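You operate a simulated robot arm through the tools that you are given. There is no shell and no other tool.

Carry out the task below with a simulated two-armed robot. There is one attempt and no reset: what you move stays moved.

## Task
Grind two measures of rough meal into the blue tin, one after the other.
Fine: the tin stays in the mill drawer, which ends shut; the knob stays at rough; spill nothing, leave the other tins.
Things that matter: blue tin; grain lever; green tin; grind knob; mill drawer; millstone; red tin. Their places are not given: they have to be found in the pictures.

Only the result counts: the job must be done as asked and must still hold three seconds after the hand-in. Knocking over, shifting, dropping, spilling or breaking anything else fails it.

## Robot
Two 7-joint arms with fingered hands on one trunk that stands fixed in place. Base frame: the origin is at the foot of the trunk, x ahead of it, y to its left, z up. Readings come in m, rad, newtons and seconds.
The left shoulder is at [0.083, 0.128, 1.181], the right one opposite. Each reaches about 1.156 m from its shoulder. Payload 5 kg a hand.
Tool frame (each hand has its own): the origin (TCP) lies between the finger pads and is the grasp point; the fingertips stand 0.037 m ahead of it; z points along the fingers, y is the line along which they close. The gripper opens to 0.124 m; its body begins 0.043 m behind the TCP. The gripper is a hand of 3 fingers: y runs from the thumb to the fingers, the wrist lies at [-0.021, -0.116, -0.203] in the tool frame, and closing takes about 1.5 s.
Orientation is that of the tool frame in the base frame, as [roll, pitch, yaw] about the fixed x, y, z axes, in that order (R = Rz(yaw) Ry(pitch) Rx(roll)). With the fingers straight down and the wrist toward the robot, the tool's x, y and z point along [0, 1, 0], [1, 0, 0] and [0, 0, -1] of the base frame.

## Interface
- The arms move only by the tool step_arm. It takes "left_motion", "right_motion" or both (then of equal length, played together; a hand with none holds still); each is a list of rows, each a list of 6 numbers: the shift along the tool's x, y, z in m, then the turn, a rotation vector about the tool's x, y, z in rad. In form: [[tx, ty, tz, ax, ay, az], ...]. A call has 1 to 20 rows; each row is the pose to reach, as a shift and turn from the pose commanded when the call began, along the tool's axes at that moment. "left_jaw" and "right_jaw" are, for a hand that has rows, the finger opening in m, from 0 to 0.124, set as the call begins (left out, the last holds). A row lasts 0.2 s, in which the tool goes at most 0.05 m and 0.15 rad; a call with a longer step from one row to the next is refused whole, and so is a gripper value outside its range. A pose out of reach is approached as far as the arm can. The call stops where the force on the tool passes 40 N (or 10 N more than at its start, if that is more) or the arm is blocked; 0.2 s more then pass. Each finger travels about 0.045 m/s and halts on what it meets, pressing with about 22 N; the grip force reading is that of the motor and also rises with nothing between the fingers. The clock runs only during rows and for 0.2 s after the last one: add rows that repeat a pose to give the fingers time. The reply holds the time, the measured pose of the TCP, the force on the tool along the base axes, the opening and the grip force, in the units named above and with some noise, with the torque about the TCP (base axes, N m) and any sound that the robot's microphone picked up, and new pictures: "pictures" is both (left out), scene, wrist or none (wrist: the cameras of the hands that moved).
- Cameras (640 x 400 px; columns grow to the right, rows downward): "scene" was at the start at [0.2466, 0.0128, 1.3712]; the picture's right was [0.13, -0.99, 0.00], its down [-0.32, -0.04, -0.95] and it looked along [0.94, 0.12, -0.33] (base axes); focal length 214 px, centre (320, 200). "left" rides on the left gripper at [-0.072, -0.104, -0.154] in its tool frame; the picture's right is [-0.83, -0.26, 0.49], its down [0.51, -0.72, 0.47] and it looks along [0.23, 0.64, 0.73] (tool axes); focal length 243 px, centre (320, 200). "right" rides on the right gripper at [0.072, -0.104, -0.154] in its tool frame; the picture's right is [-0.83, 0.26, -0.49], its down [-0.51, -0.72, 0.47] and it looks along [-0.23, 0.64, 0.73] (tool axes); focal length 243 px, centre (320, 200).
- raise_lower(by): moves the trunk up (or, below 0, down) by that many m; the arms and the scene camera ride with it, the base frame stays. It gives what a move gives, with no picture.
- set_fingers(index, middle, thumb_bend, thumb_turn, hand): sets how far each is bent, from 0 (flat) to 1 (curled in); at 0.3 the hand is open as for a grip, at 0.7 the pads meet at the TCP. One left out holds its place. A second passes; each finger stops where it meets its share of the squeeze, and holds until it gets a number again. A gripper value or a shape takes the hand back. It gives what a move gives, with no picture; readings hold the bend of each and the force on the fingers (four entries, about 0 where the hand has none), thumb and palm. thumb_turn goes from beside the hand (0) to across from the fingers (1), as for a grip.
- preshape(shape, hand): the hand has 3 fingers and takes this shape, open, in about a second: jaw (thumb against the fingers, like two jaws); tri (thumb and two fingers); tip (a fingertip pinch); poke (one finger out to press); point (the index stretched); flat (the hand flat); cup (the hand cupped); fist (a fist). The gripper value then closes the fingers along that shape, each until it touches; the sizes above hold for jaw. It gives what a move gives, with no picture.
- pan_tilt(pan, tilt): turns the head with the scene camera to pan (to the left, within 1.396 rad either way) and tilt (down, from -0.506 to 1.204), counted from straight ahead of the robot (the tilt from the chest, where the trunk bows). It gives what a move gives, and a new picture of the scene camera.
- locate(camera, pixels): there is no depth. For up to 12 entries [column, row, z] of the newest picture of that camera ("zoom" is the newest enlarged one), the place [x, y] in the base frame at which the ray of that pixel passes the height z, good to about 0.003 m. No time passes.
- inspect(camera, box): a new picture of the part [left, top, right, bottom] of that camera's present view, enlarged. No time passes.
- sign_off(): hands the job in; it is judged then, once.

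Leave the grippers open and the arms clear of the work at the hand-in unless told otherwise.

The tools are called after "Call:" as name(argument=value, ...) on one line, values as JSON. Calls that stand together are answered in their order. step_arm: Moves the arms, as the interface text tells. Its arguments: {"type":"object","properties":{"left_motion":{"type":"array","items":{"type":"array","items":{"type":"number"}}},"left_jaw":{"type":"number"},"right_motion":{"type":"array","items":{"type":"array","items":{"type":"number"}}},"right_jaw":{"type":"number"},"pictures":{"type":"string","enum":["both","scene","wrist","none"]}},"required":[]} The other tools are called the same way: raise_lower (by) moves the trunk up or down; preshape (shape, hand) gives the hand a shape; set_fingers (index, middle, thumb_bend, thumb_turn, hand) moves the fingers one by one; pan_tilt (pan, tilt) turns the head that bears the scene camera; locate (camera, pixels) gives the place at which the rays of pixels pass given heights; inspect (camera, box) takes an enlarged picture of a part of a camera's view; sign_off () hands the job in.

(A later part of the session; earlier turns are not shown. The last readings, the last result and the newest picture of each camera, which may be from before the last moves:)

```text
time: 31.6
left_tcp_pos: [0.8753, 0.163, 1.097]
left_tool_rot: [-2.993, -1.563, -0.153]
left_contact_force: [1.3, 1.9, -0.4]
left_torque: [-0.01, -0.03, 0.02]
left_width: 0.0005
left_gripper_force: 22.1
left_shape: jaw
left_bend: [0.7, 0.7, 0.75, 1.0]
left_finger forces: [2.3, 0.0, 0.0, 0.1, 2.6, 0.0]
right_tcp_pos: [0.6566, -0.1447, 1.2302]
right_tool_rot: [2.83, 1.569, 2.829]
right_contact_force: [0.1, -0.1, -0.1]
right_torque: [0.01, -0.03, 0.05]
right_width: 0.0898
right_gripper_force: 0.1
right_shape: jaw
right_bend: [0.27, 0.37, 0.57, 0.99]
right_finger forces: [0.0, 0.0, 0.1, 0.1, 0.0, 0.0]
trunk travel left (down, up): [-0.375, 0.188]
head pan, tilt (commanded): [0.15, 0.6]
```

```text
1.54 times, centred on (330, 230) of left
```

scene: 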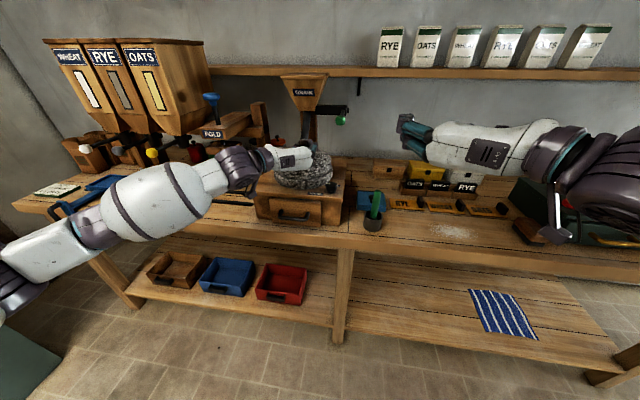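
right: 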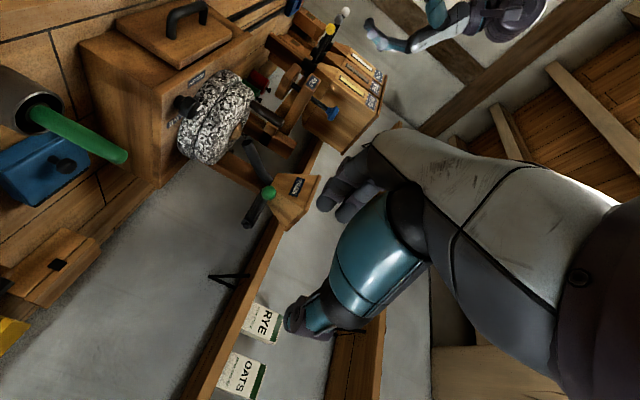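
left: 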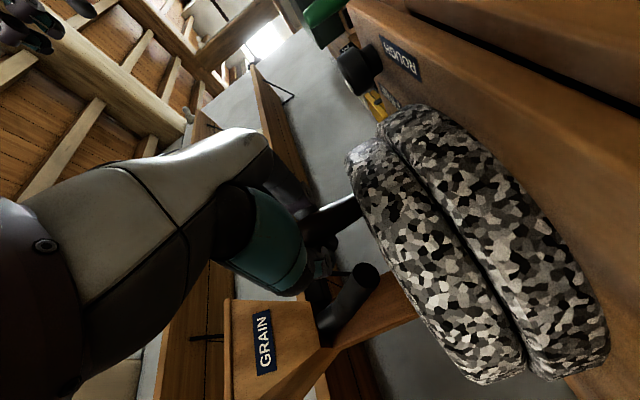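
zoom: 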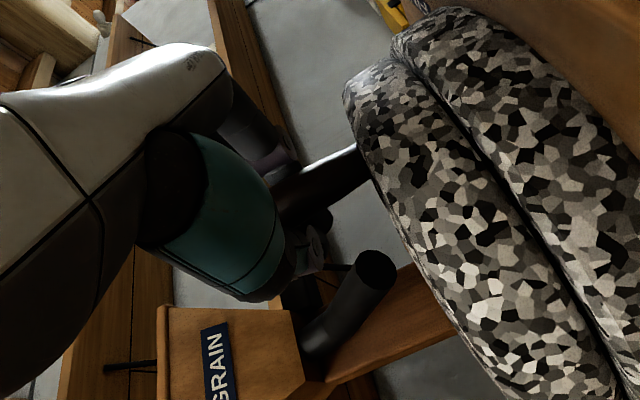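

The stone turns very easily (2 N). I carry on counter-clockwise to about 260° and then check the heap in the hole.

Call:
step_arm(left_motion=[[0, 0.0075, 0.0035, 0, 0, 0], [0, 0.0148, 0.0077, 0, 0, 0], [0, 0.0213, 0.013, 0, 0, 0], [0, 0.0271, 0.019, 0, 0, 0], [0, 0.032, 0.0258, 0, 0, 0], [0, 0.0361, 0.0331, 0, 0, 0], [0, 0.039, 0.041, 0, 0, 0], [0, 0.0411, 0.049, 0, 0, 0]], pictures="both")

Call:
inspect(camera="scene", box=[265, 125, 325, 185])

Call:
inspect(camera="left", box=[200, 100, 460, 360])

```text
time: 33.4
left_tcp_pos: [0.9229, 0.1218, 1.0976]
left_tool_rot: [-2.823, -1.564, -0.325]
left_contact_force: [-0.1, 0.9, 0.0]
left_torque: [-0.01, 0.01, -0.03]
left_width: 0.0003
left_gripper_force: 22.4
left_shape: jaw
left_bend: [0.7, 0.7, 0.74, 1.0]
left_finger forces: [0.1, 0.0, 0.1, 0.1, 1.1, 0.1]
right_tcp_pos: [0.6552, -0.1461, 1.2302]
right_tool_rot: [-2.242, 1.569, -2.244]
right_contact_force: [0.1, -0.9, 0.3]
right_torque: [-0.01, -0.03, 0.0]
right_width: 0.09
right_gripper_force: 0.0
right_shape: jaw
right_bend: [0.27, 0.37, 0.57, 0.99]
right_finger forces: [0.0, 0.1, 0.1, 0.1, 0.0, 0.0]
trunk travel left (down, up): [-0.375, 0.188]
head pan, tilt (commanded): [0.15, 0.6]
```

scene: 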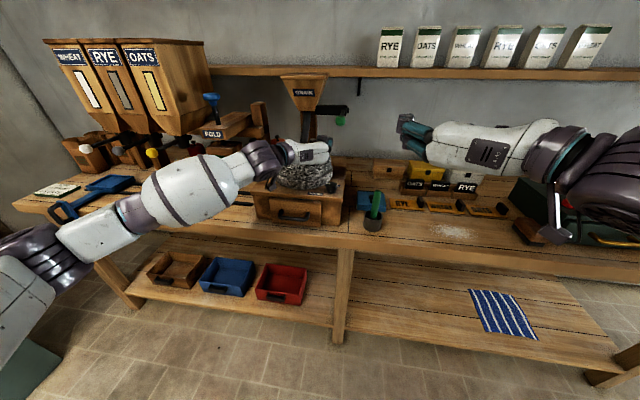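
left: 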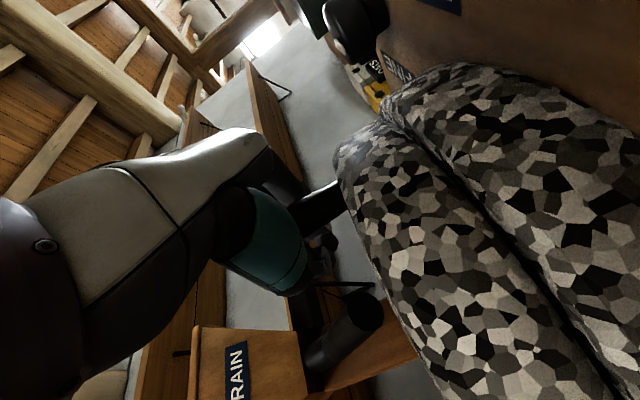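

```text
6.67 times, centred on (295, 155) of scene
```

zoom: 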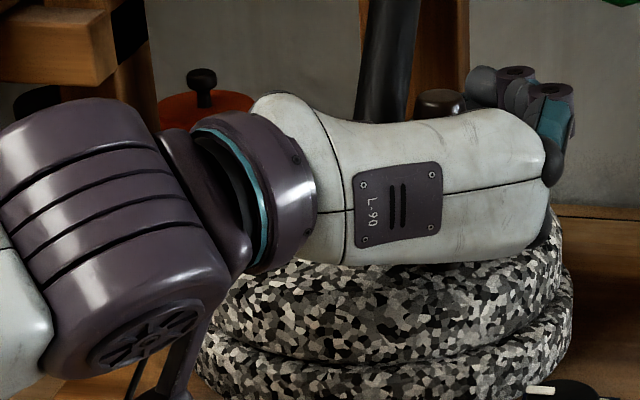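

```text
1.54 times, centred on (330, 230) of left
```

zoom: 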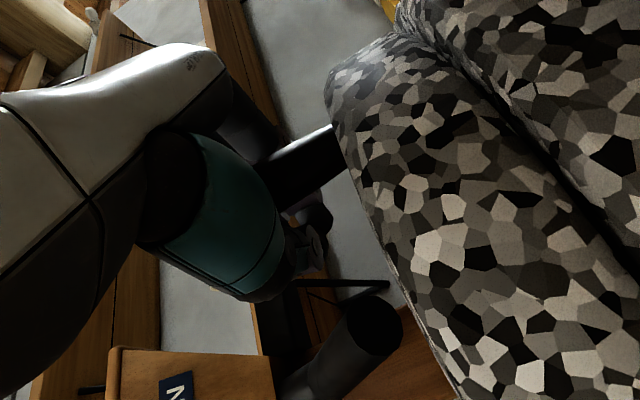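

The peg is now at about 260° after 120° of turning, still hardly any force. The hand hides the hole, so I swing the peg back the way it came to about 125° and look at the heap, to learn what turning does.

Call:
step_arm(left_motion=[[0, -0.005, -0.0159, 0, 0, 0], [0, -0.014, -0.03, 0, 0, 0], [0, -0.0263, -0.0413, 0, 0, 0], [0, -0.0411, -0.049, 0, 0, 0], [0, -0.0574, -0.0527, 0, 0, 0], [0, -0.0741, -0.0519, 0, 0, 0], [0, -0.09, -0.0469, 0, 0, 0], [0, -0.1041, -0.0379, 0, 0, 0], [0, -0.1154, -0.0256, 0, 0, 0]], pictures="both")

Call:
inspect(camera="scene", box=[265, 125, 325, 185])

```text
time: 35.4
left_tcp_pos: [0.8991, 0.2339, 1.0998]
left_tool_rot: [-2.619, -1.566, -0.529]
left_contact_force: [-3.4, -8.8, -1.1]
left_torque: [-0.09, 0.0, 0.1]
left_width: 0.0002
left_gripper_force: 22.3
left_shape: jaw
left_bend: [0.7, 0.7, 0.74, 1.0]
left_finger forces: [8.1, 0.0, 0.0, 0.0, 0.0, 0.1]
right_tcp_pos: [0.6553, -0.1472, 1.2296]
right_tool_rot: [1.34, 1.569, 1.337]
right_contact_force: [-0.2, -0.4, 0.4]
right_torque: [0.01, 0.03, 0.06]
right_width: 0.09
right_gripper_force: 0.0
right_shape: jaw
right_bend: [0.27, 0.37, 0.57, 0.99]
right_finger forces: [0.0, 0.0, 0.1, 0.1, 0.1, 0.0]
trunk travel left (down, up): [-0.375, 0.188]
head pan, tilt (commanded): [0.15, 0.6]
```

scene: 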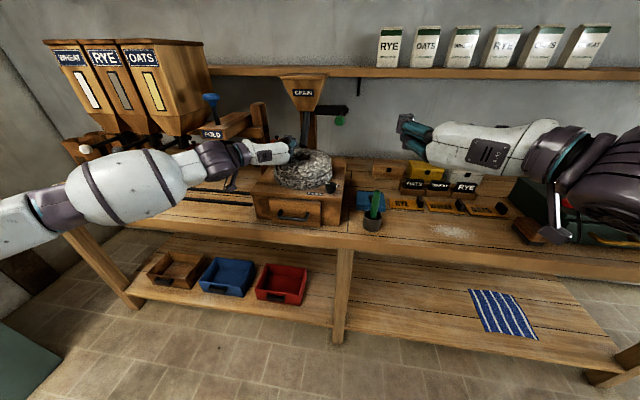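
left: 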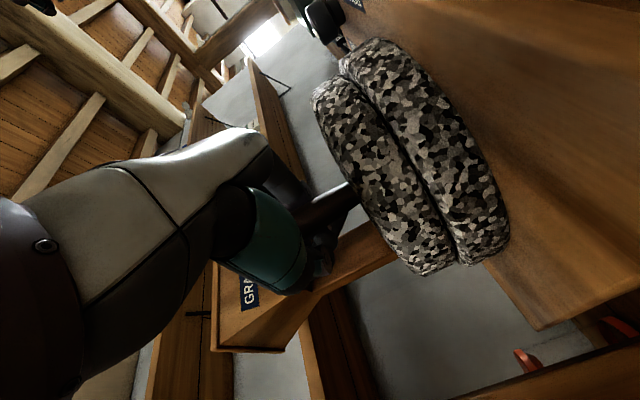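

```text
6.67 times, centred on (295, 155) of scene
```

zoom: 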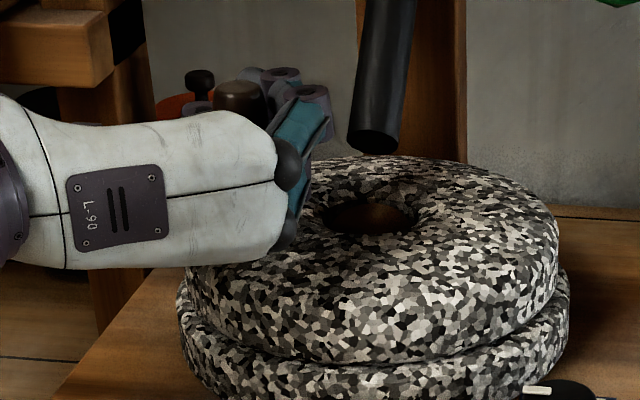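

The heap has clearly sunk below the rim of the hole, so turning by swinging the peg does grind. I look closer at the hole for the remaining grain.

Call:
inspect(camera="scene", box=[292, 148, 318, 166])

Call:
inspect(camera="scene", box=[245, 140, 365, 250])

```text
16.00 times, centred on (305, 157) of scene
```

zoom: 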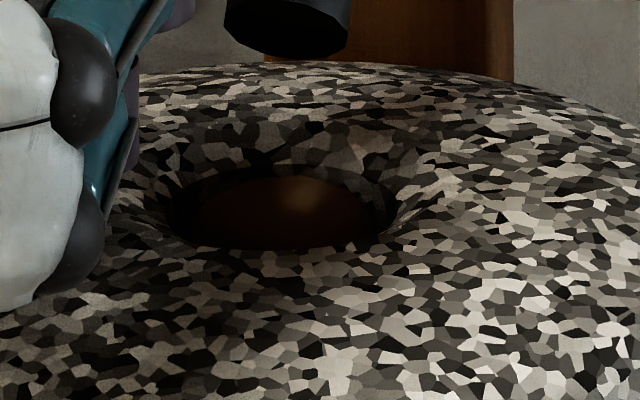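

```text
3.64 times, centred on (305, 195) of scene
```

zoom: 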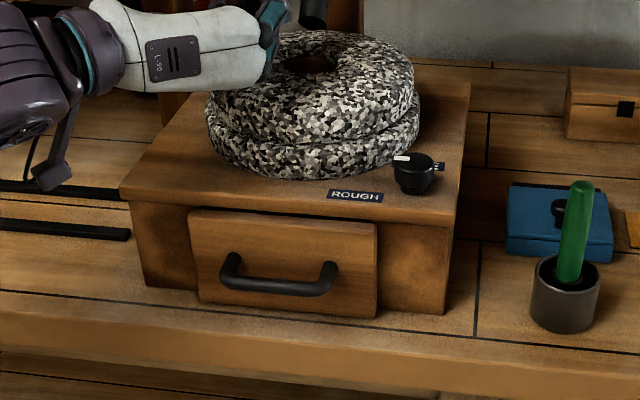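

Dark brown grain is still low in the hole; knob and drawer are unchanged. I swing the peg from 125° to 260° and back again in one call.

Call:
step_arm(left_motion=[[0, 0.0113, -0.0123, 0, 0, 0], [0, 0.0254, -0.0213, 0, 0, 0], [0, 0.0413, -0.0263, 0, 0, 0], [0, 0.058, -0.0271, 0, 0, 0], [0, 0.0743, -0.0234, 0, 0, 0], [0, 0.0891, -0.0157, 0, 0, 0], [0, 0.1014, -0.0044, 0, 0, 0], [0, 0.1104, 0.0097, 0, 0, 0], [0, 0.1154, 0.0256, 0, 0, 0], [0, 0.1104, 0.0097, 0, 0, 0], [0, 0.1014, -0.0044, 0, 0, 0], [0, 0.0891, -0.0157, 0, 0, 0], [0, 0.0743, -0.0234, 0, 0, 0], [0, 0.058, -0.0271, 0, 0, 0], [0, 0.0413, -0.0263, 0, 0, 0], [0, 0.0254, -0.0213, 0, 0, 0], [0, 0.0113, -0.0123, 0, 0, 0], [0, 0, 0, 0, 0, 0]], pictures="both")

Call:
inspect(camera="scene", box=[292, 148, 318, 166])

Call:
inspect(camera="scene", box=[265, 125, 325, 185])

```text
time: 39.2
left_tcp_pos: [0.8989, 0.2348, 1.0984]
left_tool_rot: [-2.646, -1.564, -0.505]
left_contact_force: [-4.0, -13.5, -0.4]
left_torque: [-0.15, 0.02, 0.09]
left_width: 0.0003
left_gripper_force: 21.9
left_shape: jaw
left_bend: [0.7, 0.7, 0.74, 1.0]
left_finger forces: [10.5, 0.0, 0.0, 0.0, 0.1, 0.1]
right_tcp_pos: [0.6551, -0.148, 1.2293]
right_tool_rot: [1.716, 1.567, 1.715]
right_contact_force: [0.2, -0.5, 0.3]
right_torque: [0.02, -0.01, 0.02]
right_width: 0.0899
right_gripper_force: 0.0
right_shape: jaw
right_bend: [0.27, 0.37, 0.57, 0.99]
right_finger forces: [0.0, 0.1, 0.0, 0.0, 0.0, 0.1]
trunk travel left (down, up): [-0.375, 0.188]
head pan, tilt (commanded): [0.15, 0.6]
```

scene: 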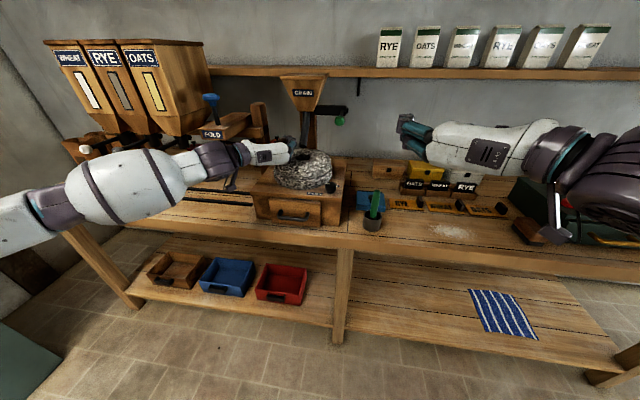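
left: 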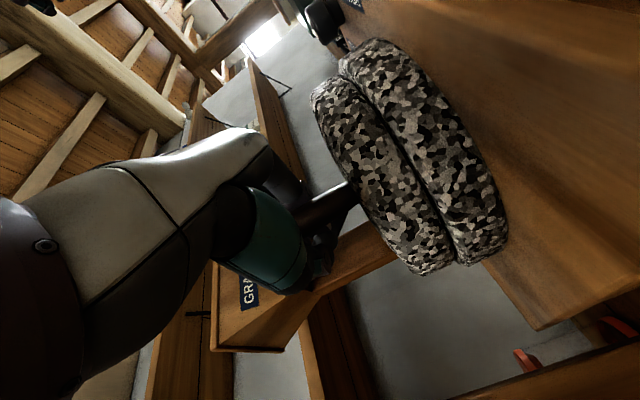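

```text
16.00 times, centred on (305, 157) of scene
```

zoom: 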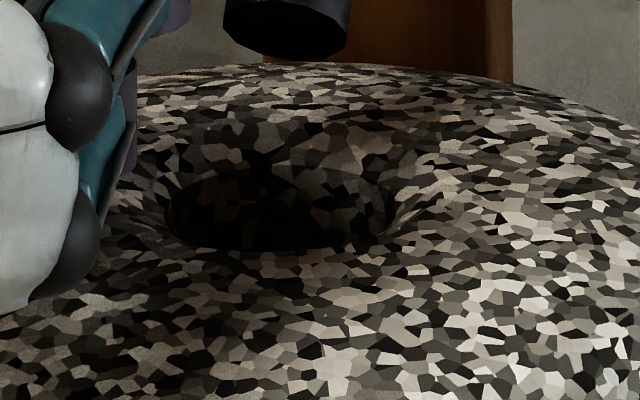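

```text
6.67 times, centred on (295, 155) of scene
```

zoom: 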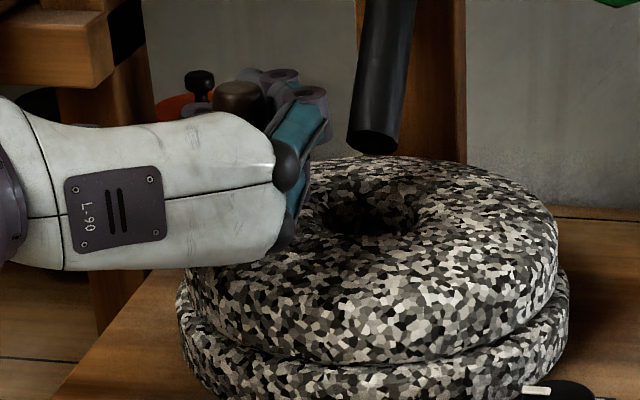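

The hole now looks empty, down to bare stone. To be sure no rest remains below, I swing the peg through two more full cycles, ending at 125° again.

Call:
step_arm(left_motion=[[0, 0.0113, -0.0123, 0, 0, 0], [0, 0.0254, -0.0213, 0, 0, 0], [0, 0.0413, -0.0263, 0, 0, 0], [0, 0.058, -0.0271, 0, 0, 0], [0, 0.0743, -0.0234, 0, 0, 0], [0, 0.0891, -0.0157, 0, 0, 0], [0, 0.1014, -0.0044, 0, 0, 0], [0, 0.1104, 0.0097, 0, 0, 0], [0, 0.1154, 0.0256, 0, 0, 0], [0, 0.1104, 0.0097, 0, 0, 0], [0, 0.1014, -0.0044, 0, 0, 0], [0, 0.0891, -0.0157, 0, 0, 0], [0, 0.0743, -0.0234, 0, 0, 0], [0, 0.058, -0.0271, 0, 0, 0], [0, 0.0413, -0.0263, 0, 0, 0], [0, 0.0254, -0.0213, 0, 0, 0], [0, 0.0113, -0.0123, 0, 0, 0], [0, 0, 0, 0, 0, 0]], pictures="none")

Call:
step_arm(left_motion=[[0, 0.0113, -0.0123, 0, 0, 0], [0, 0.0254, -0.0213, 0, 0, 0], [0, 0.0413, -0.0263, 0, 0, 0], [0, 0.058, -0.0271, 0, 0, 0], [0, 0.0743, -0.0234, 0, 0, 0], [0, 0.0891, -0.0157, 0, 0, 0], [0, 0.1014, -0.0044, 0, 0, 0], [0, 0.1104, 0.0097, 0, 0, 0], [0, 0.1154, 0.0256, 0, 0, 0], [0, 0.1104, 0.0097, 0, 0, 0], [0, 0.1014, -0.0044, 0, 0, 0], [0, 0.0891, -0.0157, 0, 0, 0], [0, 0.0743, -0.0234, 0, 0, 0], [0, 0.058, -0.0271, 0, 0, 0], [0, 0.0413, -0.0263, 0, 0, 0], [0, 0.0254, -0.0213, 0, 0, 0], [0, 0.0113, -0.0123, 0, 0, 0], [0, 0, 0, 0, 0, 0]], pictures="both")

Call:
inspect(camera="scene", box=[292, 148, 318, 166])

Call:
inspect(camera="scene", box=[245, 90, 365, 250])

```text
time: 43.0
left_tcp_pos: [0.8981, 0.2333, 1.0981]
left_tool_rot: [-2.753, -1.567, -0.395]
left_contact_force: [-3.2, -11.9, -0.9]
left_torque: [-0.08, 0.07, 0.05]
left_width: 0.0002
left_gripper_force: 22.3
left_shape: jaw
left_bend: [0.7, 0.7, 0.75, 1.0]
left_finger forces: [9.0, 0.0, 0.1, 0.0, 0.1, 0.0]
right_tcp_pos: [0.6559, -0.1482, 1.2292]
right_tool_rot: [0.532, 1.569, 0.531]
right_contact_force: [-0.2, -0.4, -1.2]
right_torque: [0.03, 0.03, -0.01]
right_width: 0.0899
right_gripper_force: 0.0
right_shape: jaw
right_bend: [0.27, 0.37, 0.57, 0.99]
right_finger forces: [0.1, 0.0, 0.0, 0.1, 0.0, 0.0]
trunk travel left (down, up): [-0.375, 0.188]
head pan, tilt (commanded): [0.15, 0.6]
```

```text
time: 46.8
left_tcp_pos: [0.8963, 0.2334, 1.0998]
left_tool_rot: [-2.84, -1.566, -0.311]
left_contact_force: [-3.7, -10.5, -0.8]
left_torque: [-0.07, -0.01, 0.03]
left_width: 0.0003
left_gripper_force: 21.9
left_shape: jaw
left_bend: [0.7, 0.7, 0.75, 1.0]
left_finger forces: [9.1, 0.1, 0.0, 0.1, 0.0, 0.0]
right_tcp_pos: [0.6555, -0.148, 1.2283]
right_tool_rot: [1.237, 1.568, 1.235]
right_contact_force: [-0.1, -0.7, 0.4]
right_torque: [0.01, -0.01, 0.0]
right_width: 0.0898
right_gripper_force: 0.1
right_shape: jaw
right_bend: [0.27, 0.37, 0.57, 0.99]
right_finger forces: [0.1, 0.1, 0.1, 0.0, 0.1, 0.0]
trunk travel left (down, up): [-0.375, 0.188]
head pan, tilt (commanded): [0.15, 0.6]
```

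scene: 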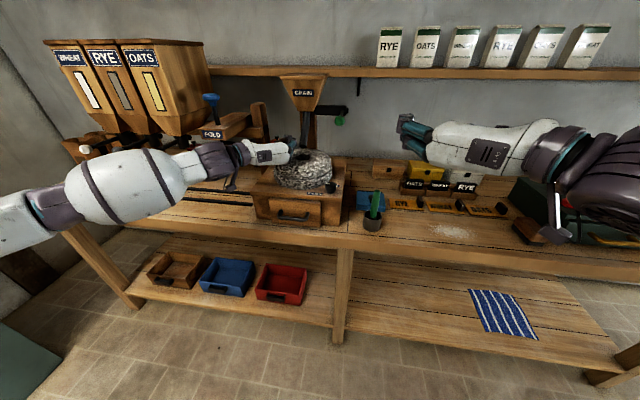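
left: 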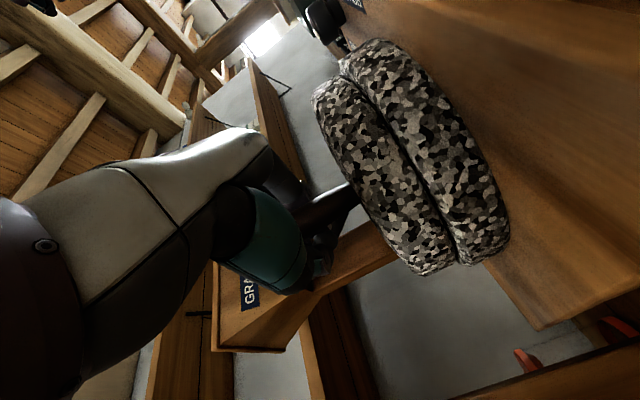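

```text
16.00 times, centred on (305, 157) of scene
```

zoom: 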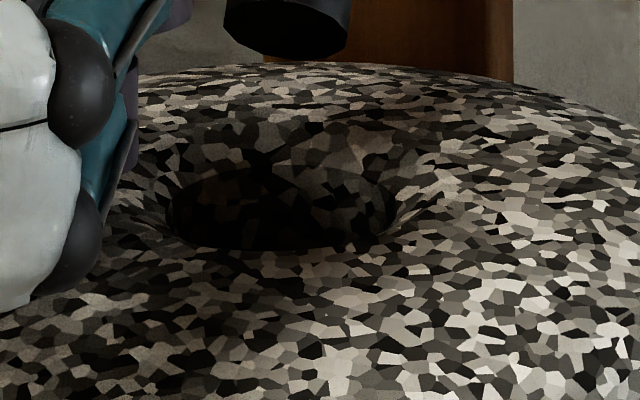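

```text
2.50 times, centred on (305, 170) of scene
```

zoom: 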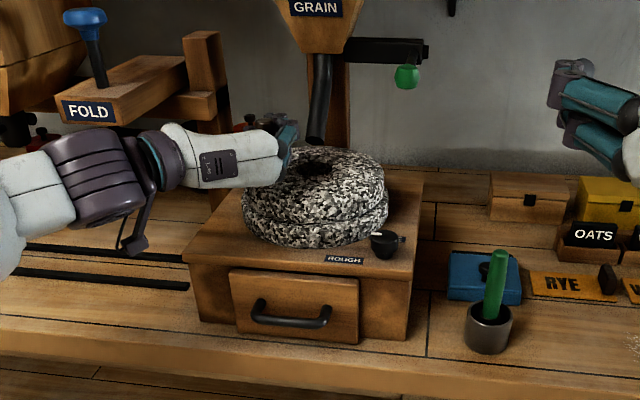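

The hole is empty and nothing lies spilled around the stone; drawer and knob are unchanged. For the second measure I bring the right hand back: first to (0.787, 0.052, 1.18) in front of the lever end, jaws open 0.09, then look.

Call:
step_arm(right_motion=[[0.01, 0.04, 0.026, 0, 0, 0], [0.02, 0.08, 0.052, 0, 0, 0], [0.03, 0.12, 0.078, 0, 0, 0], [0.04, 0.16, 0.104, 0, 0, 0], [0.05, 0.2, 0.13, 0, 0, 0], [0.05, 0.2, 0.13, 0, 0, 0]], right_jaw=0.09, pictures="both")

Call:
locate(camera="right", pixels=[[278, 277, 1.18]])

Call:
inspect(camera="right", box=[200, 160, 400, 360])

```text
time: 48.2
left_tcp_pos: [0.8995, 0.2353, 1.0992]
left_tool_rot: [-2.709, -1.563, -0.438]
left_contact_force: [1.6, -11.7, 0.8]
left_torque: [-0.19, 0.0, 0.22]
left_width: 0.0004
left_gripper_force: 22.2
left_shape: jaw
left_bend: [0.7, 0.7, 0.75, 1.0]
left_finger forces: [12.1, 0.1, 0.0, 0.1, 0.0, 0.0]
right_tcp_pos: [0.7867, 0.049, 1.1799]
right_tool_rot: [1.97, 1.568, 1.968]
right_contact_force: [-0.1, -0.1, -0.3]
right_torque: [0.0, 0.0, 0.04]
right_width: 0.09
right_gripper_force: 0.0
right_shape: jaw
right_bend: [0.27, 0.37, 0.57, 0.99]
right_finger forces: [0.0, 0.0, 0.0, 0.1, 0.1, 0.0]
trunk travel left (down, up): [-0.375, 0.188]
head pan, tilt (commanded): [0.15, 0.6]
```

scene: 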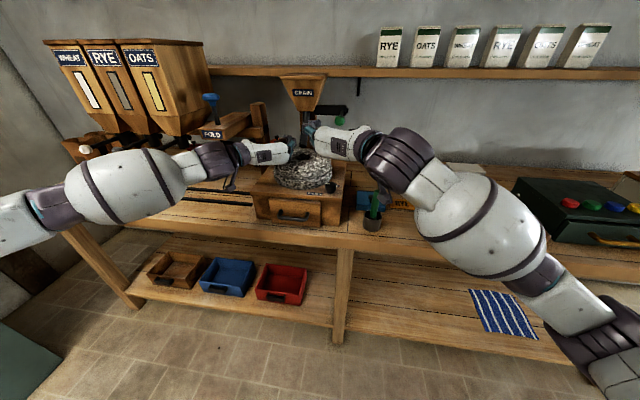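
right: 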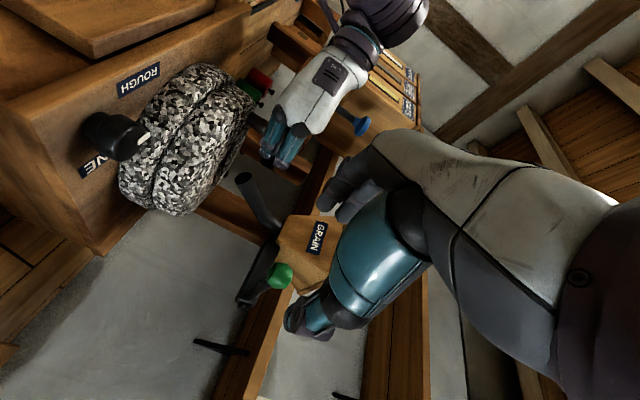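

```text
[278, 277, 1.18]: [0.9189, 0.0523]
```

```text
2.00 times, centred on (300, 260) of right
```

zoom: 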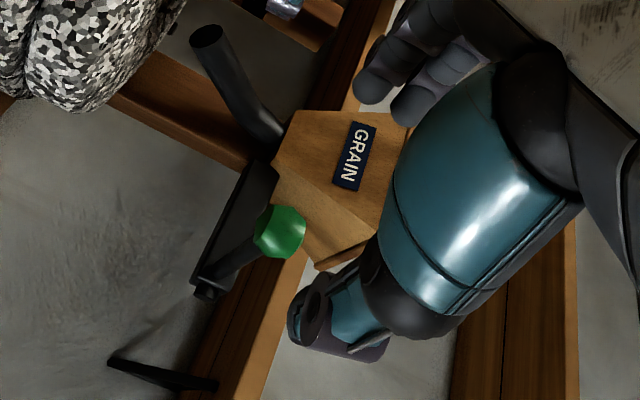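

The lever end is in the same place as before (279,276 in the wrist view). I move forward 0.12 m and then close on it, in one call: the jaw must stay open while moving, so I move first.

Call:
step_arm(right_motion=[[0, 0.001, 0.03, 0, 0, 0], [0, 0.002, 0.06, 0, 0, 0], [0, 0.002, 0.09, 0, 0, 0], [0, 0.002, 0.12, 0, 0, 0]], right_jaw=0.09, pictures="none")

Call:
step_arm(right_motion=[[0, 0, 0, 0, 0, 0], [0, 0, 0, 0, 0, 0], [0, 0, 0, 0, 0, 0], [0, 0, 0, 0, 0, 0], [0, 0, 0, 0, 0, 0], [0, 0, 0, 0, 0, 0], [0, 0, 0, 0, 0, 0], [0, 0, 0, 0, 0, 0]], right_jaw=0.0, pictures="both")

Call:
inspect(camera="right", box=[200, 160, 400, 360])

Call:
inspect(camera="scene", box=[265, 125, 325, 185])

```text
time: 49.2
left_tcp_pos: [0.8992, 0.2359, 1.0987]
left_tool_rot: [-2.658, -1.565, -0.487]
left_contact_force: [3.8, -12.7, 1.9]
left_torque: [-0.18, -0.02, 0.26]
left_width: 0.0004
left_gripper_force: 22.6
left_shape: jaw
left_bend: [0.7, 0.7, 0.75, 1.0]
left_finger forces: [13.5, 0.0, 0.0, 0.1, 0.0, 0.1]
right_tcp_pos: [0.9062, 0.053, 1.1804]
right_tool_rot: [1.262, 1.568, 1.262]
right_contact_force: [0.5, 1.4, -0.7]
right_torque: [0.03, 0.0, 0.04]
right_width: 0.0899
right_gripper_force: 0.0
right_shape: jaw
right_bend: [0.27, 0.37, 0.57, 0.99]
right_finger forces: [0.0, 0.0, 0.1, 0.0, 0.0, 0.0]
trunk travel left (down, up): [-0.375, 0.188]
head pan, tilt (commanded): [0.15, 0.6]
```

```text
time: 51.0
left_tcp_pos: [0.9, 0.2348, 1.0985]
left_tool_rot: [-2.686, -1.562, -0.46]
left_contact_force: [0.9, -11.1, 1.9]
left_torque: [-0.13, 0.04, 0.14]
left_width: 0.0003
left_gripper_force: 22.3
left_shape: jaw
left_bend: [0.7, 0.7, 0.75, 1.0]
left_finger forces: [10.2, 0.1, 0.0, 0.0, 0.1, 0.0]
right_tcp_pos: [0.907, 0.0507, 1.1814]
right_tool_rot: [1.151, 1.568, 1.15]
right_contact_force: [5.1, -4.2, -0.1]
right_torque: [0.02, -0.01, 0.12]
right_width: 0.0054
right_gripper_force: 21.8
right_shape: jaw
right_bend: [0.71, 0.7, 0.74, 1.0]
right_finger forces: [11.9, 1.1, 0.1, 0.0, 19.2, 0.0]
trunk travel left (down, up): [-0.375, 0.188]
head pan, tilt (commanded): [0.15, 0.6]
```

scene: 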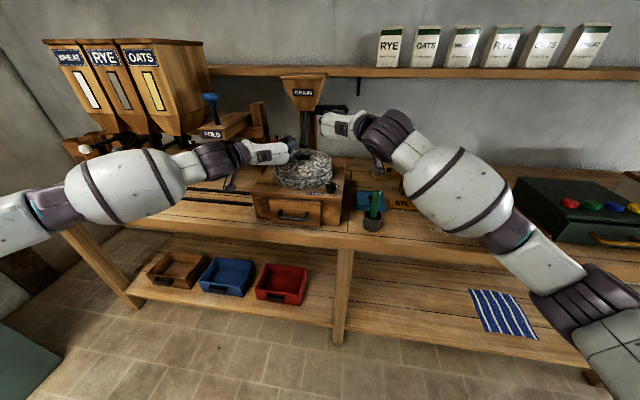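
right: 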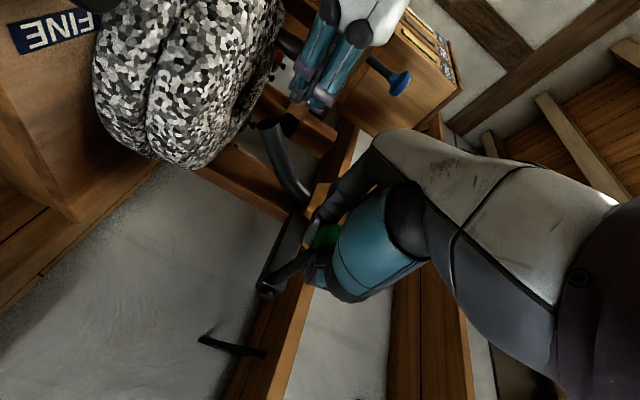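

```text
2.00 times, centred on (300, 260) of right
```

zoom: 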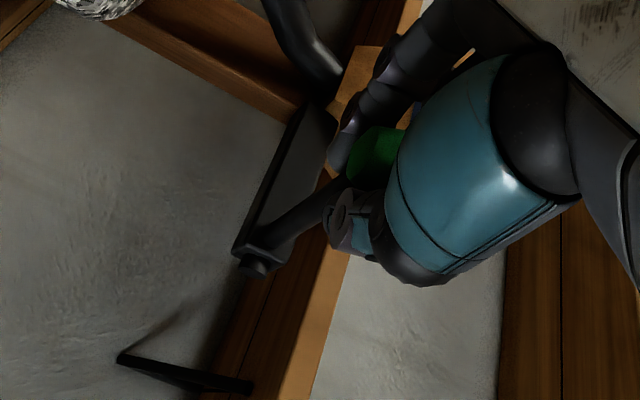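

```text
6.67 times, centred on (295, 155) of scene
```

zoom: 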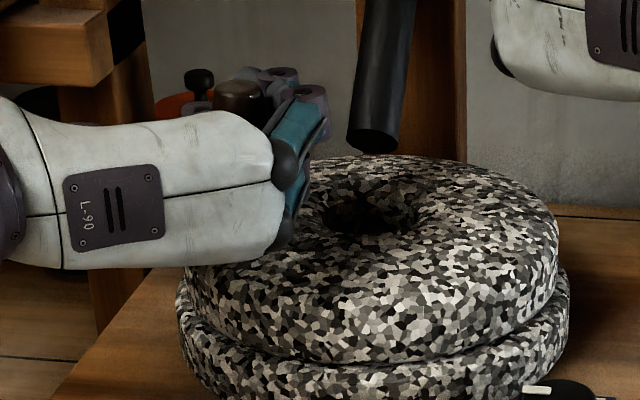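

Same hold as the first time, hole empty. I repeat exactly the same downward swing of the lever.

Call:
step_arm(right_motion=[[0.0075, 0, 0.0009, 0, -0.06, 0], [0.0152, 0, 0.0022, 0, -0.12, 0], [0.0226, 0, 0.004, 0, -0.18, 0], [0.0301, 0, 0.0062, 0, -0.24, 0], [0.0373, 0, 0.0088, 0, -0.3, 0], [0.0444, 0, 0.0119, 0, -0.36, 0]], pictures="scene")

Call:
inspect(camera="scene", box=[265, 125, 325, 185])

```text
time: 52.4
left_tcp_pos: [0.899, 0.2358, 1.0981]
left_tool_rot: [-2.671, -1.563, -0.476]
left_contact_force: [11.4, -9.5, -3.8]
left_torque: [-0.06, -0.18, 0.3]
left_width: 0.0003
left_gripper_force: 22.0
left_shape: jaw
left_bend: [0.7, 0.7, 0.75, 1.0]
left_finger forces: [13.2, 0.1, 0.0, 0.0, 0.0, 0.1]
right_tcp_pos: [0.9173, 0.0516, 1.1376]
right_tool_rot: [0.009, 1.21, 0.007]
right_contact_force: [-23.2, -7.1, -5.0]
right_torque: [0.08, 0.04, -0.09]
right_width: 0.0065
right_gripper_force: 22.3
right_shape: jaw
right_bend: [0.71, 0.7, 0.75, 1.0]
right_finger forces: [14.4, 4.9, 0.1, 0.0, 24.5, 0.0]
trunk travel left (down, up): [-0.375, 0.188]
head pan, tilt (commanded): [0.15, 0.6]
```

scene: 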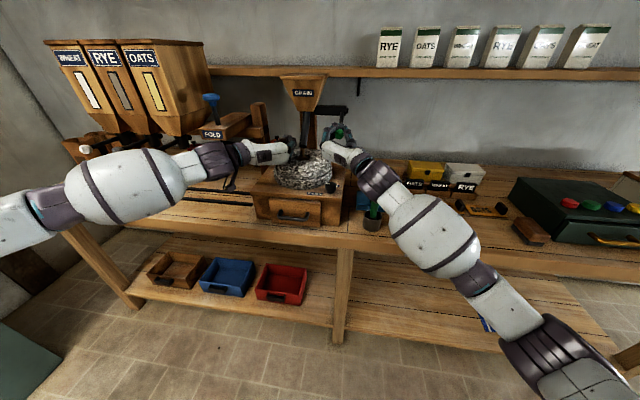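

```text
6.67 times, centred on (295, 155) of scene
```

zoom: 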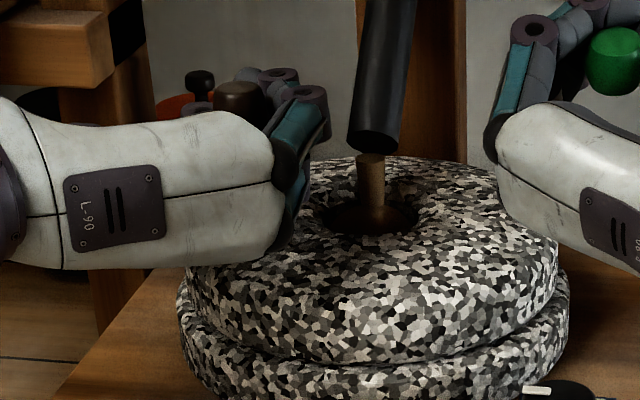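

Grain is running again. I swing the lever straight back up as before and compare the heap with the first one.

Call:
step_arm(right_motion=[[-0.0154, 0, -0.0003, 0, 0.12, 0], [-0.03075, 0, 0.0012, 0, 0.24, 0], [-0.04575, 0, 0.0045, 0, 0.36, 0]], pictures="scene")

Call:
inspect(camera="scene", box=[285, 130, 330, 180])

```text
time: 53.2
left_tcp_pos: [0.9006, 0.2342, 1.0974]
left_tool_rot: [-2.829, -1.565, -0.319]
left_contact_force: [-3.1, -10.4, 1.4]
left_torque: [-0.15, 0.06, 0.11]
left_width: 0.0005
left_gripper_force: 22.2
left_shape: jaw
left_bend: [0.7, 0.7, 0.75, 1.0]
left_finger forces: [8.7, 0.1, 0.1, 0.1, 0.1, 0.0]
right_tcp_pos: [0.9078, 0.0506, 1.1796]
right_tool_rot: [2.425, 1.567, 2.421]
right_contact_force: [14.5, 0.3, 1.3]
right_torque: [0.06, -0.11, 0.15]
right_width: 0.0048
right_gripper_force: 22.3
right_shape: jaw
right_bend: [0.71, 0.7, 0.75, 1.0]
right_finger forces: [12.8, 4.5, 0.1, 0.0, 19.1, 0.0]
trunk travel left (down, up): [-0.375, 0.188]
head pan, tilt (commanded): [0.15, 0.6]
```

scene: 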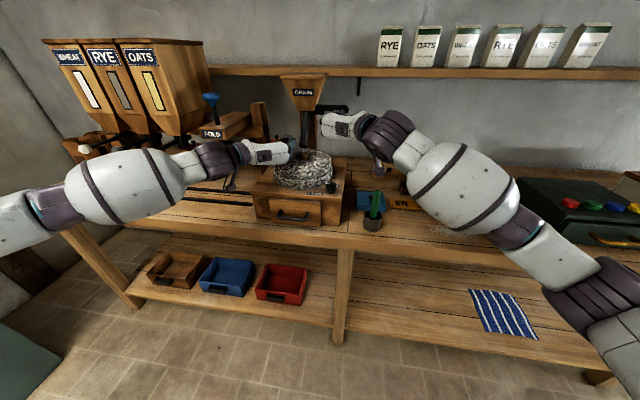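

```text
8.00 times, centred on (308, 155) of scene
```

zoom: 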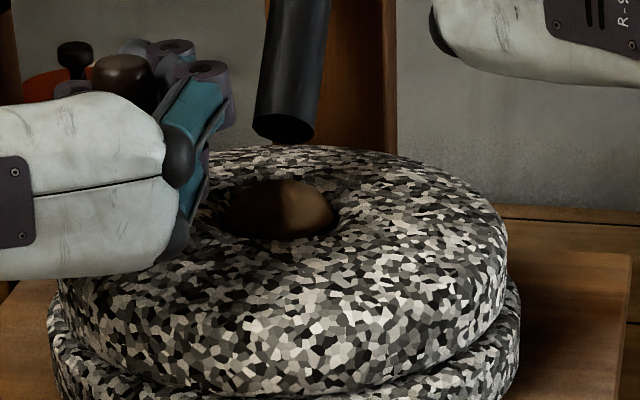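

The heap is the same size as the first (domed, top at row 180 in the zoom). I open the right hand, withdraw it straight back and then off to the right.

Call:
step_arm(right_motion=[[0, 0, 0, 0, 0, 0], [0, 0, 0, 0, 0, 0], [0, 0, 0, 0, 0, 0], [0, 0, 0, 0, 0, 0], [0, 0, 0, 0, 0, 0], [0, 0, 0, 0, 0, 0], [0, 0, -0.03, 0, 0, 0], [0, 0, -0.06, 0, 0, 0], [0, 0, -0.09, 0, 0, 0], [0, 0, -0.12, 0, 0, 0], [-0.01, -0.04, -0.146, 0, 0, 0], [-0.02, -0.08, -0.172, 0, 0, 0], [-0.03, -0.12, -0.198, 0, 0, 0], [-0.04, -0.16, -0.224, 0, 0, 0], [-0.05, -0.2, -0.25, 0, 0, 0]], right_jaw=0.09, pictures="both")

Call:
inspect(camera="scene", box=[245, 90, 365, 250])

```text
time: 56.4
left_tcp_pos: [0.8989, 0.2348, 1.0976]
left_tool_rot: [-2.72, -1.562, -0.424]
left_contact_force: [3.2, -10.6, 0.2]
left_torque: [-0.1, -0.02, 0.2]
left_width: 0.0007
left_gripper_force: 21.4
left_shape: jaw
left_bend: [0.7, 0.7, 0.75, 1.0]
left_finger forces: [10.3, 0.0, 0.0, 0.1, 0.0, 0.0]
right_tcp_pos: [0.6571, -0.1468, 1.2304]
right_tool_rot: [1.497, 1.567, 1.497]
right_contact_force: [-0.3, 0.0, -0.1]
right_torque: [0.04, 0.0, 0.03]
right_width: 0.0902
right_gripper_force: 0.0
right_shape: jaw
right_bend: [0.27, 0.37, 0.57, 0.99]
right_finger forces: [0.0, 0.0, 0.0, 0.1, 0.0, 0.0]
trunk travel left (down, up): [-0.375, 0.188]
head pan, tilt (commanded): [0.15, 0.6]
```

scene: 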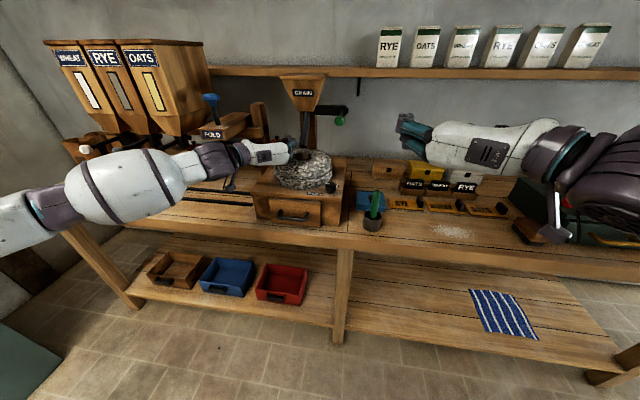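
right: 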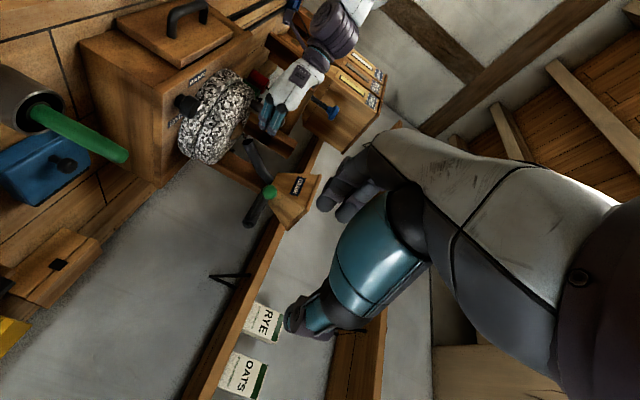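

```text
2.50 times, centred on (305, 170) of scene
```

zoom: 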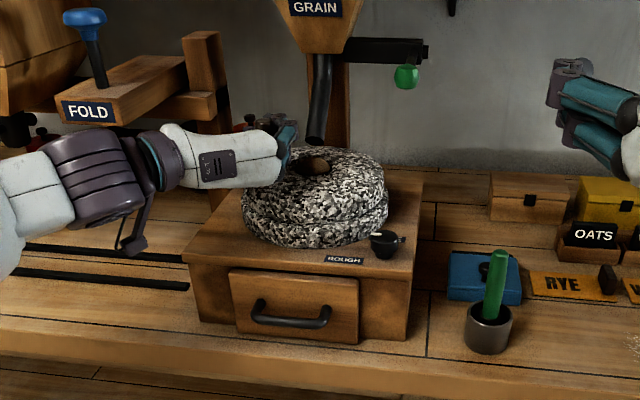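

The lever is up again, the right hand is clear, and the left hand still encloses the peg at 125°. I grind the second measure with two full swings (125° to 260° and back), then look.

Call:
step_arm(left_motion=[[0, 0.0113, -0.0123, 0, 0, 0], [0, 0.0254, -0.0213, 0, 0, 0], [0, 0.0413, -0.0263, 0, 0, 0], [0, 0.058, -0.0271, 0, 0, 0], [0, 0.0743, -0.0234, 0, 0, 0], [0, 0.0891, -0.0157, 0, 0, 0], [0, 0.1014, -0.0044, 0, 0, 0], [0, 0.1104, 0.0097, 0, 0, 0], [0, 0.1154, 0.0256, 0, 0, 0], [0, 0.1104, 0.0097, 0, 0, 0], [0, 0.1014, -0.0044, 0, 0, 0], [0, 0.0891, -0.0157, 0, 0, 0], [0, 0.0743, -0.0234, 0, 0, 0], [0, 0.058, -0.0271, 0, 0, 0], [0, 0.0413, -0.0263, 0, 0, 0], [0, 0.0254, -0.0213, 0, 0, 0], [0, 0.0113, -0.0123, 0, 0, 0], [0, 0, 0, 0, 0, 0]], pictures="none")

Call:
step_arm(left_motion=[[0, 0.0113, -0.0123, 0, 0, 0], [0, 0.0254, -0.0213, 0, 0, 0], [0, 0.0413, -0.0263, 0, 0, 0], [0, 0.058, -0.0271, 0, 0, 0], [0, 0.0743, -0.0234, 0, 0, 0], [0, 0.0891, -0.0157, 0, 0, 0], [0, 0.1014, -0.0044, 0, 0, 0], [0, 0.1104, 0.0097, 0, 0, 0], [0, 0.1154, 0.0256, 0, 0, 0], [0, 0.1104, 0.0097, 0, 0, 0], [0, 0.1014, -0.0044, 0, 0, 0], [0, 0.0891, -0.0157, 0, 0, 0], [0, 0.0743, -0.0234, 0, 0, 0], [0, 0.058, -0.0271, 0, 0, 0], [0, 0.0413, -0.0263, 0, 0, 0], [0, 0.0254, -0.0213, 0, 0, 0], [0, 0.0113, -0.0123, 0, 0, 0], [0, 0, 0, 0, 0, 0]], pictures="both")

Call:
inspect(camera="scene", box=[292, 148, 318, 166])

Call:
inspect(camera="scene", box=[245, 90, 365, 250])

```text
time: 60.2
left_tcp_pos: [0.8976, 0.234, 1.0977]
left_tool_rot: [-2.462, -1.564, -0.687]
left_contact_force: [-3.9, -13.4, -1.8]
left_torque: [-0.12, 0.05, 0.06]
left_width: 0.0006
left_gripper_force: 22.0
left_shape: jaw
left_bend: [0.7, 0.7, 0.75, 1.0]
left_finger forces: [10.3, 0.0, 0.0, 0.0, 0.0, 0.0]
right_tcp_pos: [0.6569, -0.1462, 1.2299]
right_tool_rot: [1.834, 1.567, 1.832]
right_contact_force: [-0.3, -0.5, -0.6]
right_torque: [0.03, -0.02, 0.03]
right_width: 0.0899
right_gripper_force: 0.1
right_shape: jaw
right_bend: [0.27, 0.37, 0.57, 0.99]
right_finger forces: [0.0, 0.0, 0.0, 0.0, 0.0, 0.0]
trunk travel left (down, up): [-0.375, 0.188]
head pan, tilt (commanded): [0.15, 0.6]
```

```text
time: 64.0
left_tcp_pos: [0.8984, 0.2337, 1.0979]
left_tool_rot: [-2.45, -1.563, -0.699]
left_contact_force: [-4.3, -9.4, -1.2]
left_torque: [-0.12, 0.01, 0.04]
left_width: 0.0003
left_gripper_force: 22.2
left_shape: jaw
left_bend: [0.7, 0.7, 0.75, 1.0]
left_finger forces: [8.2, 0.0, 0.0, 0.0, 0.1, 0.0]
right_tcp_pos: [0.6552, -0.1468, 1.2297]
right_tool_rot: [1.673, 1.568, 1.67]
right_contact_force: [0.1, 0.0, 0.2]
right_torque: [-0.01, 0.0, 0.0]
right_width: 0.0901
right_gripper_force: 0.0
right_shape: jaw
right_bend: [0.27, 0.37, 0.57, 0.99]
right_finger forces: [0.1, 0.0, 0.1, 0.1, 0.0, 0.0]
trunk travel left (down, up): [-0.375, 0.188]
head pan, tilt (commanded): [0.15, 0.6]
```

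scene: 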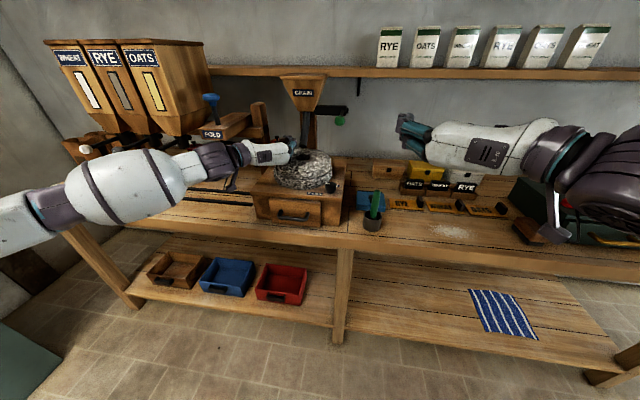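
left: 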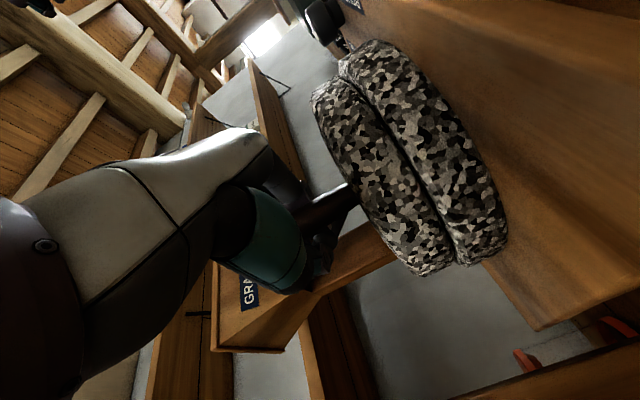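

```text
16.00 times, centred on (305, 157) of scene
```

zoom: 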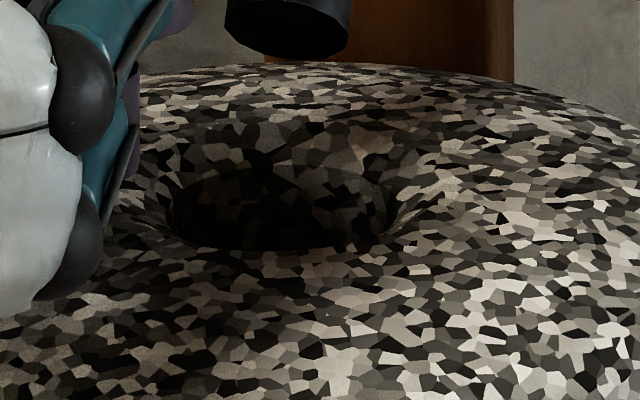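

```text
2.50 times, centred on (305, 170) of scene
```

zoom: 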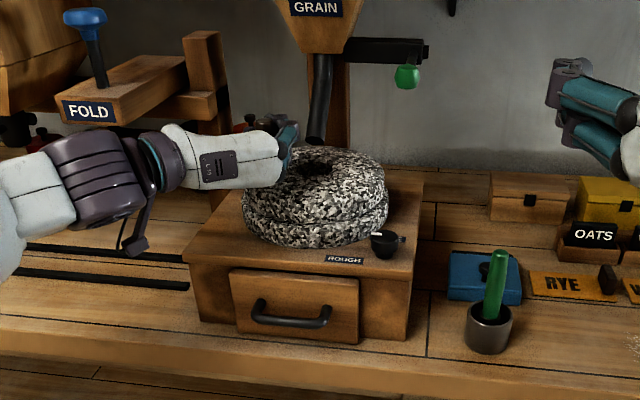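

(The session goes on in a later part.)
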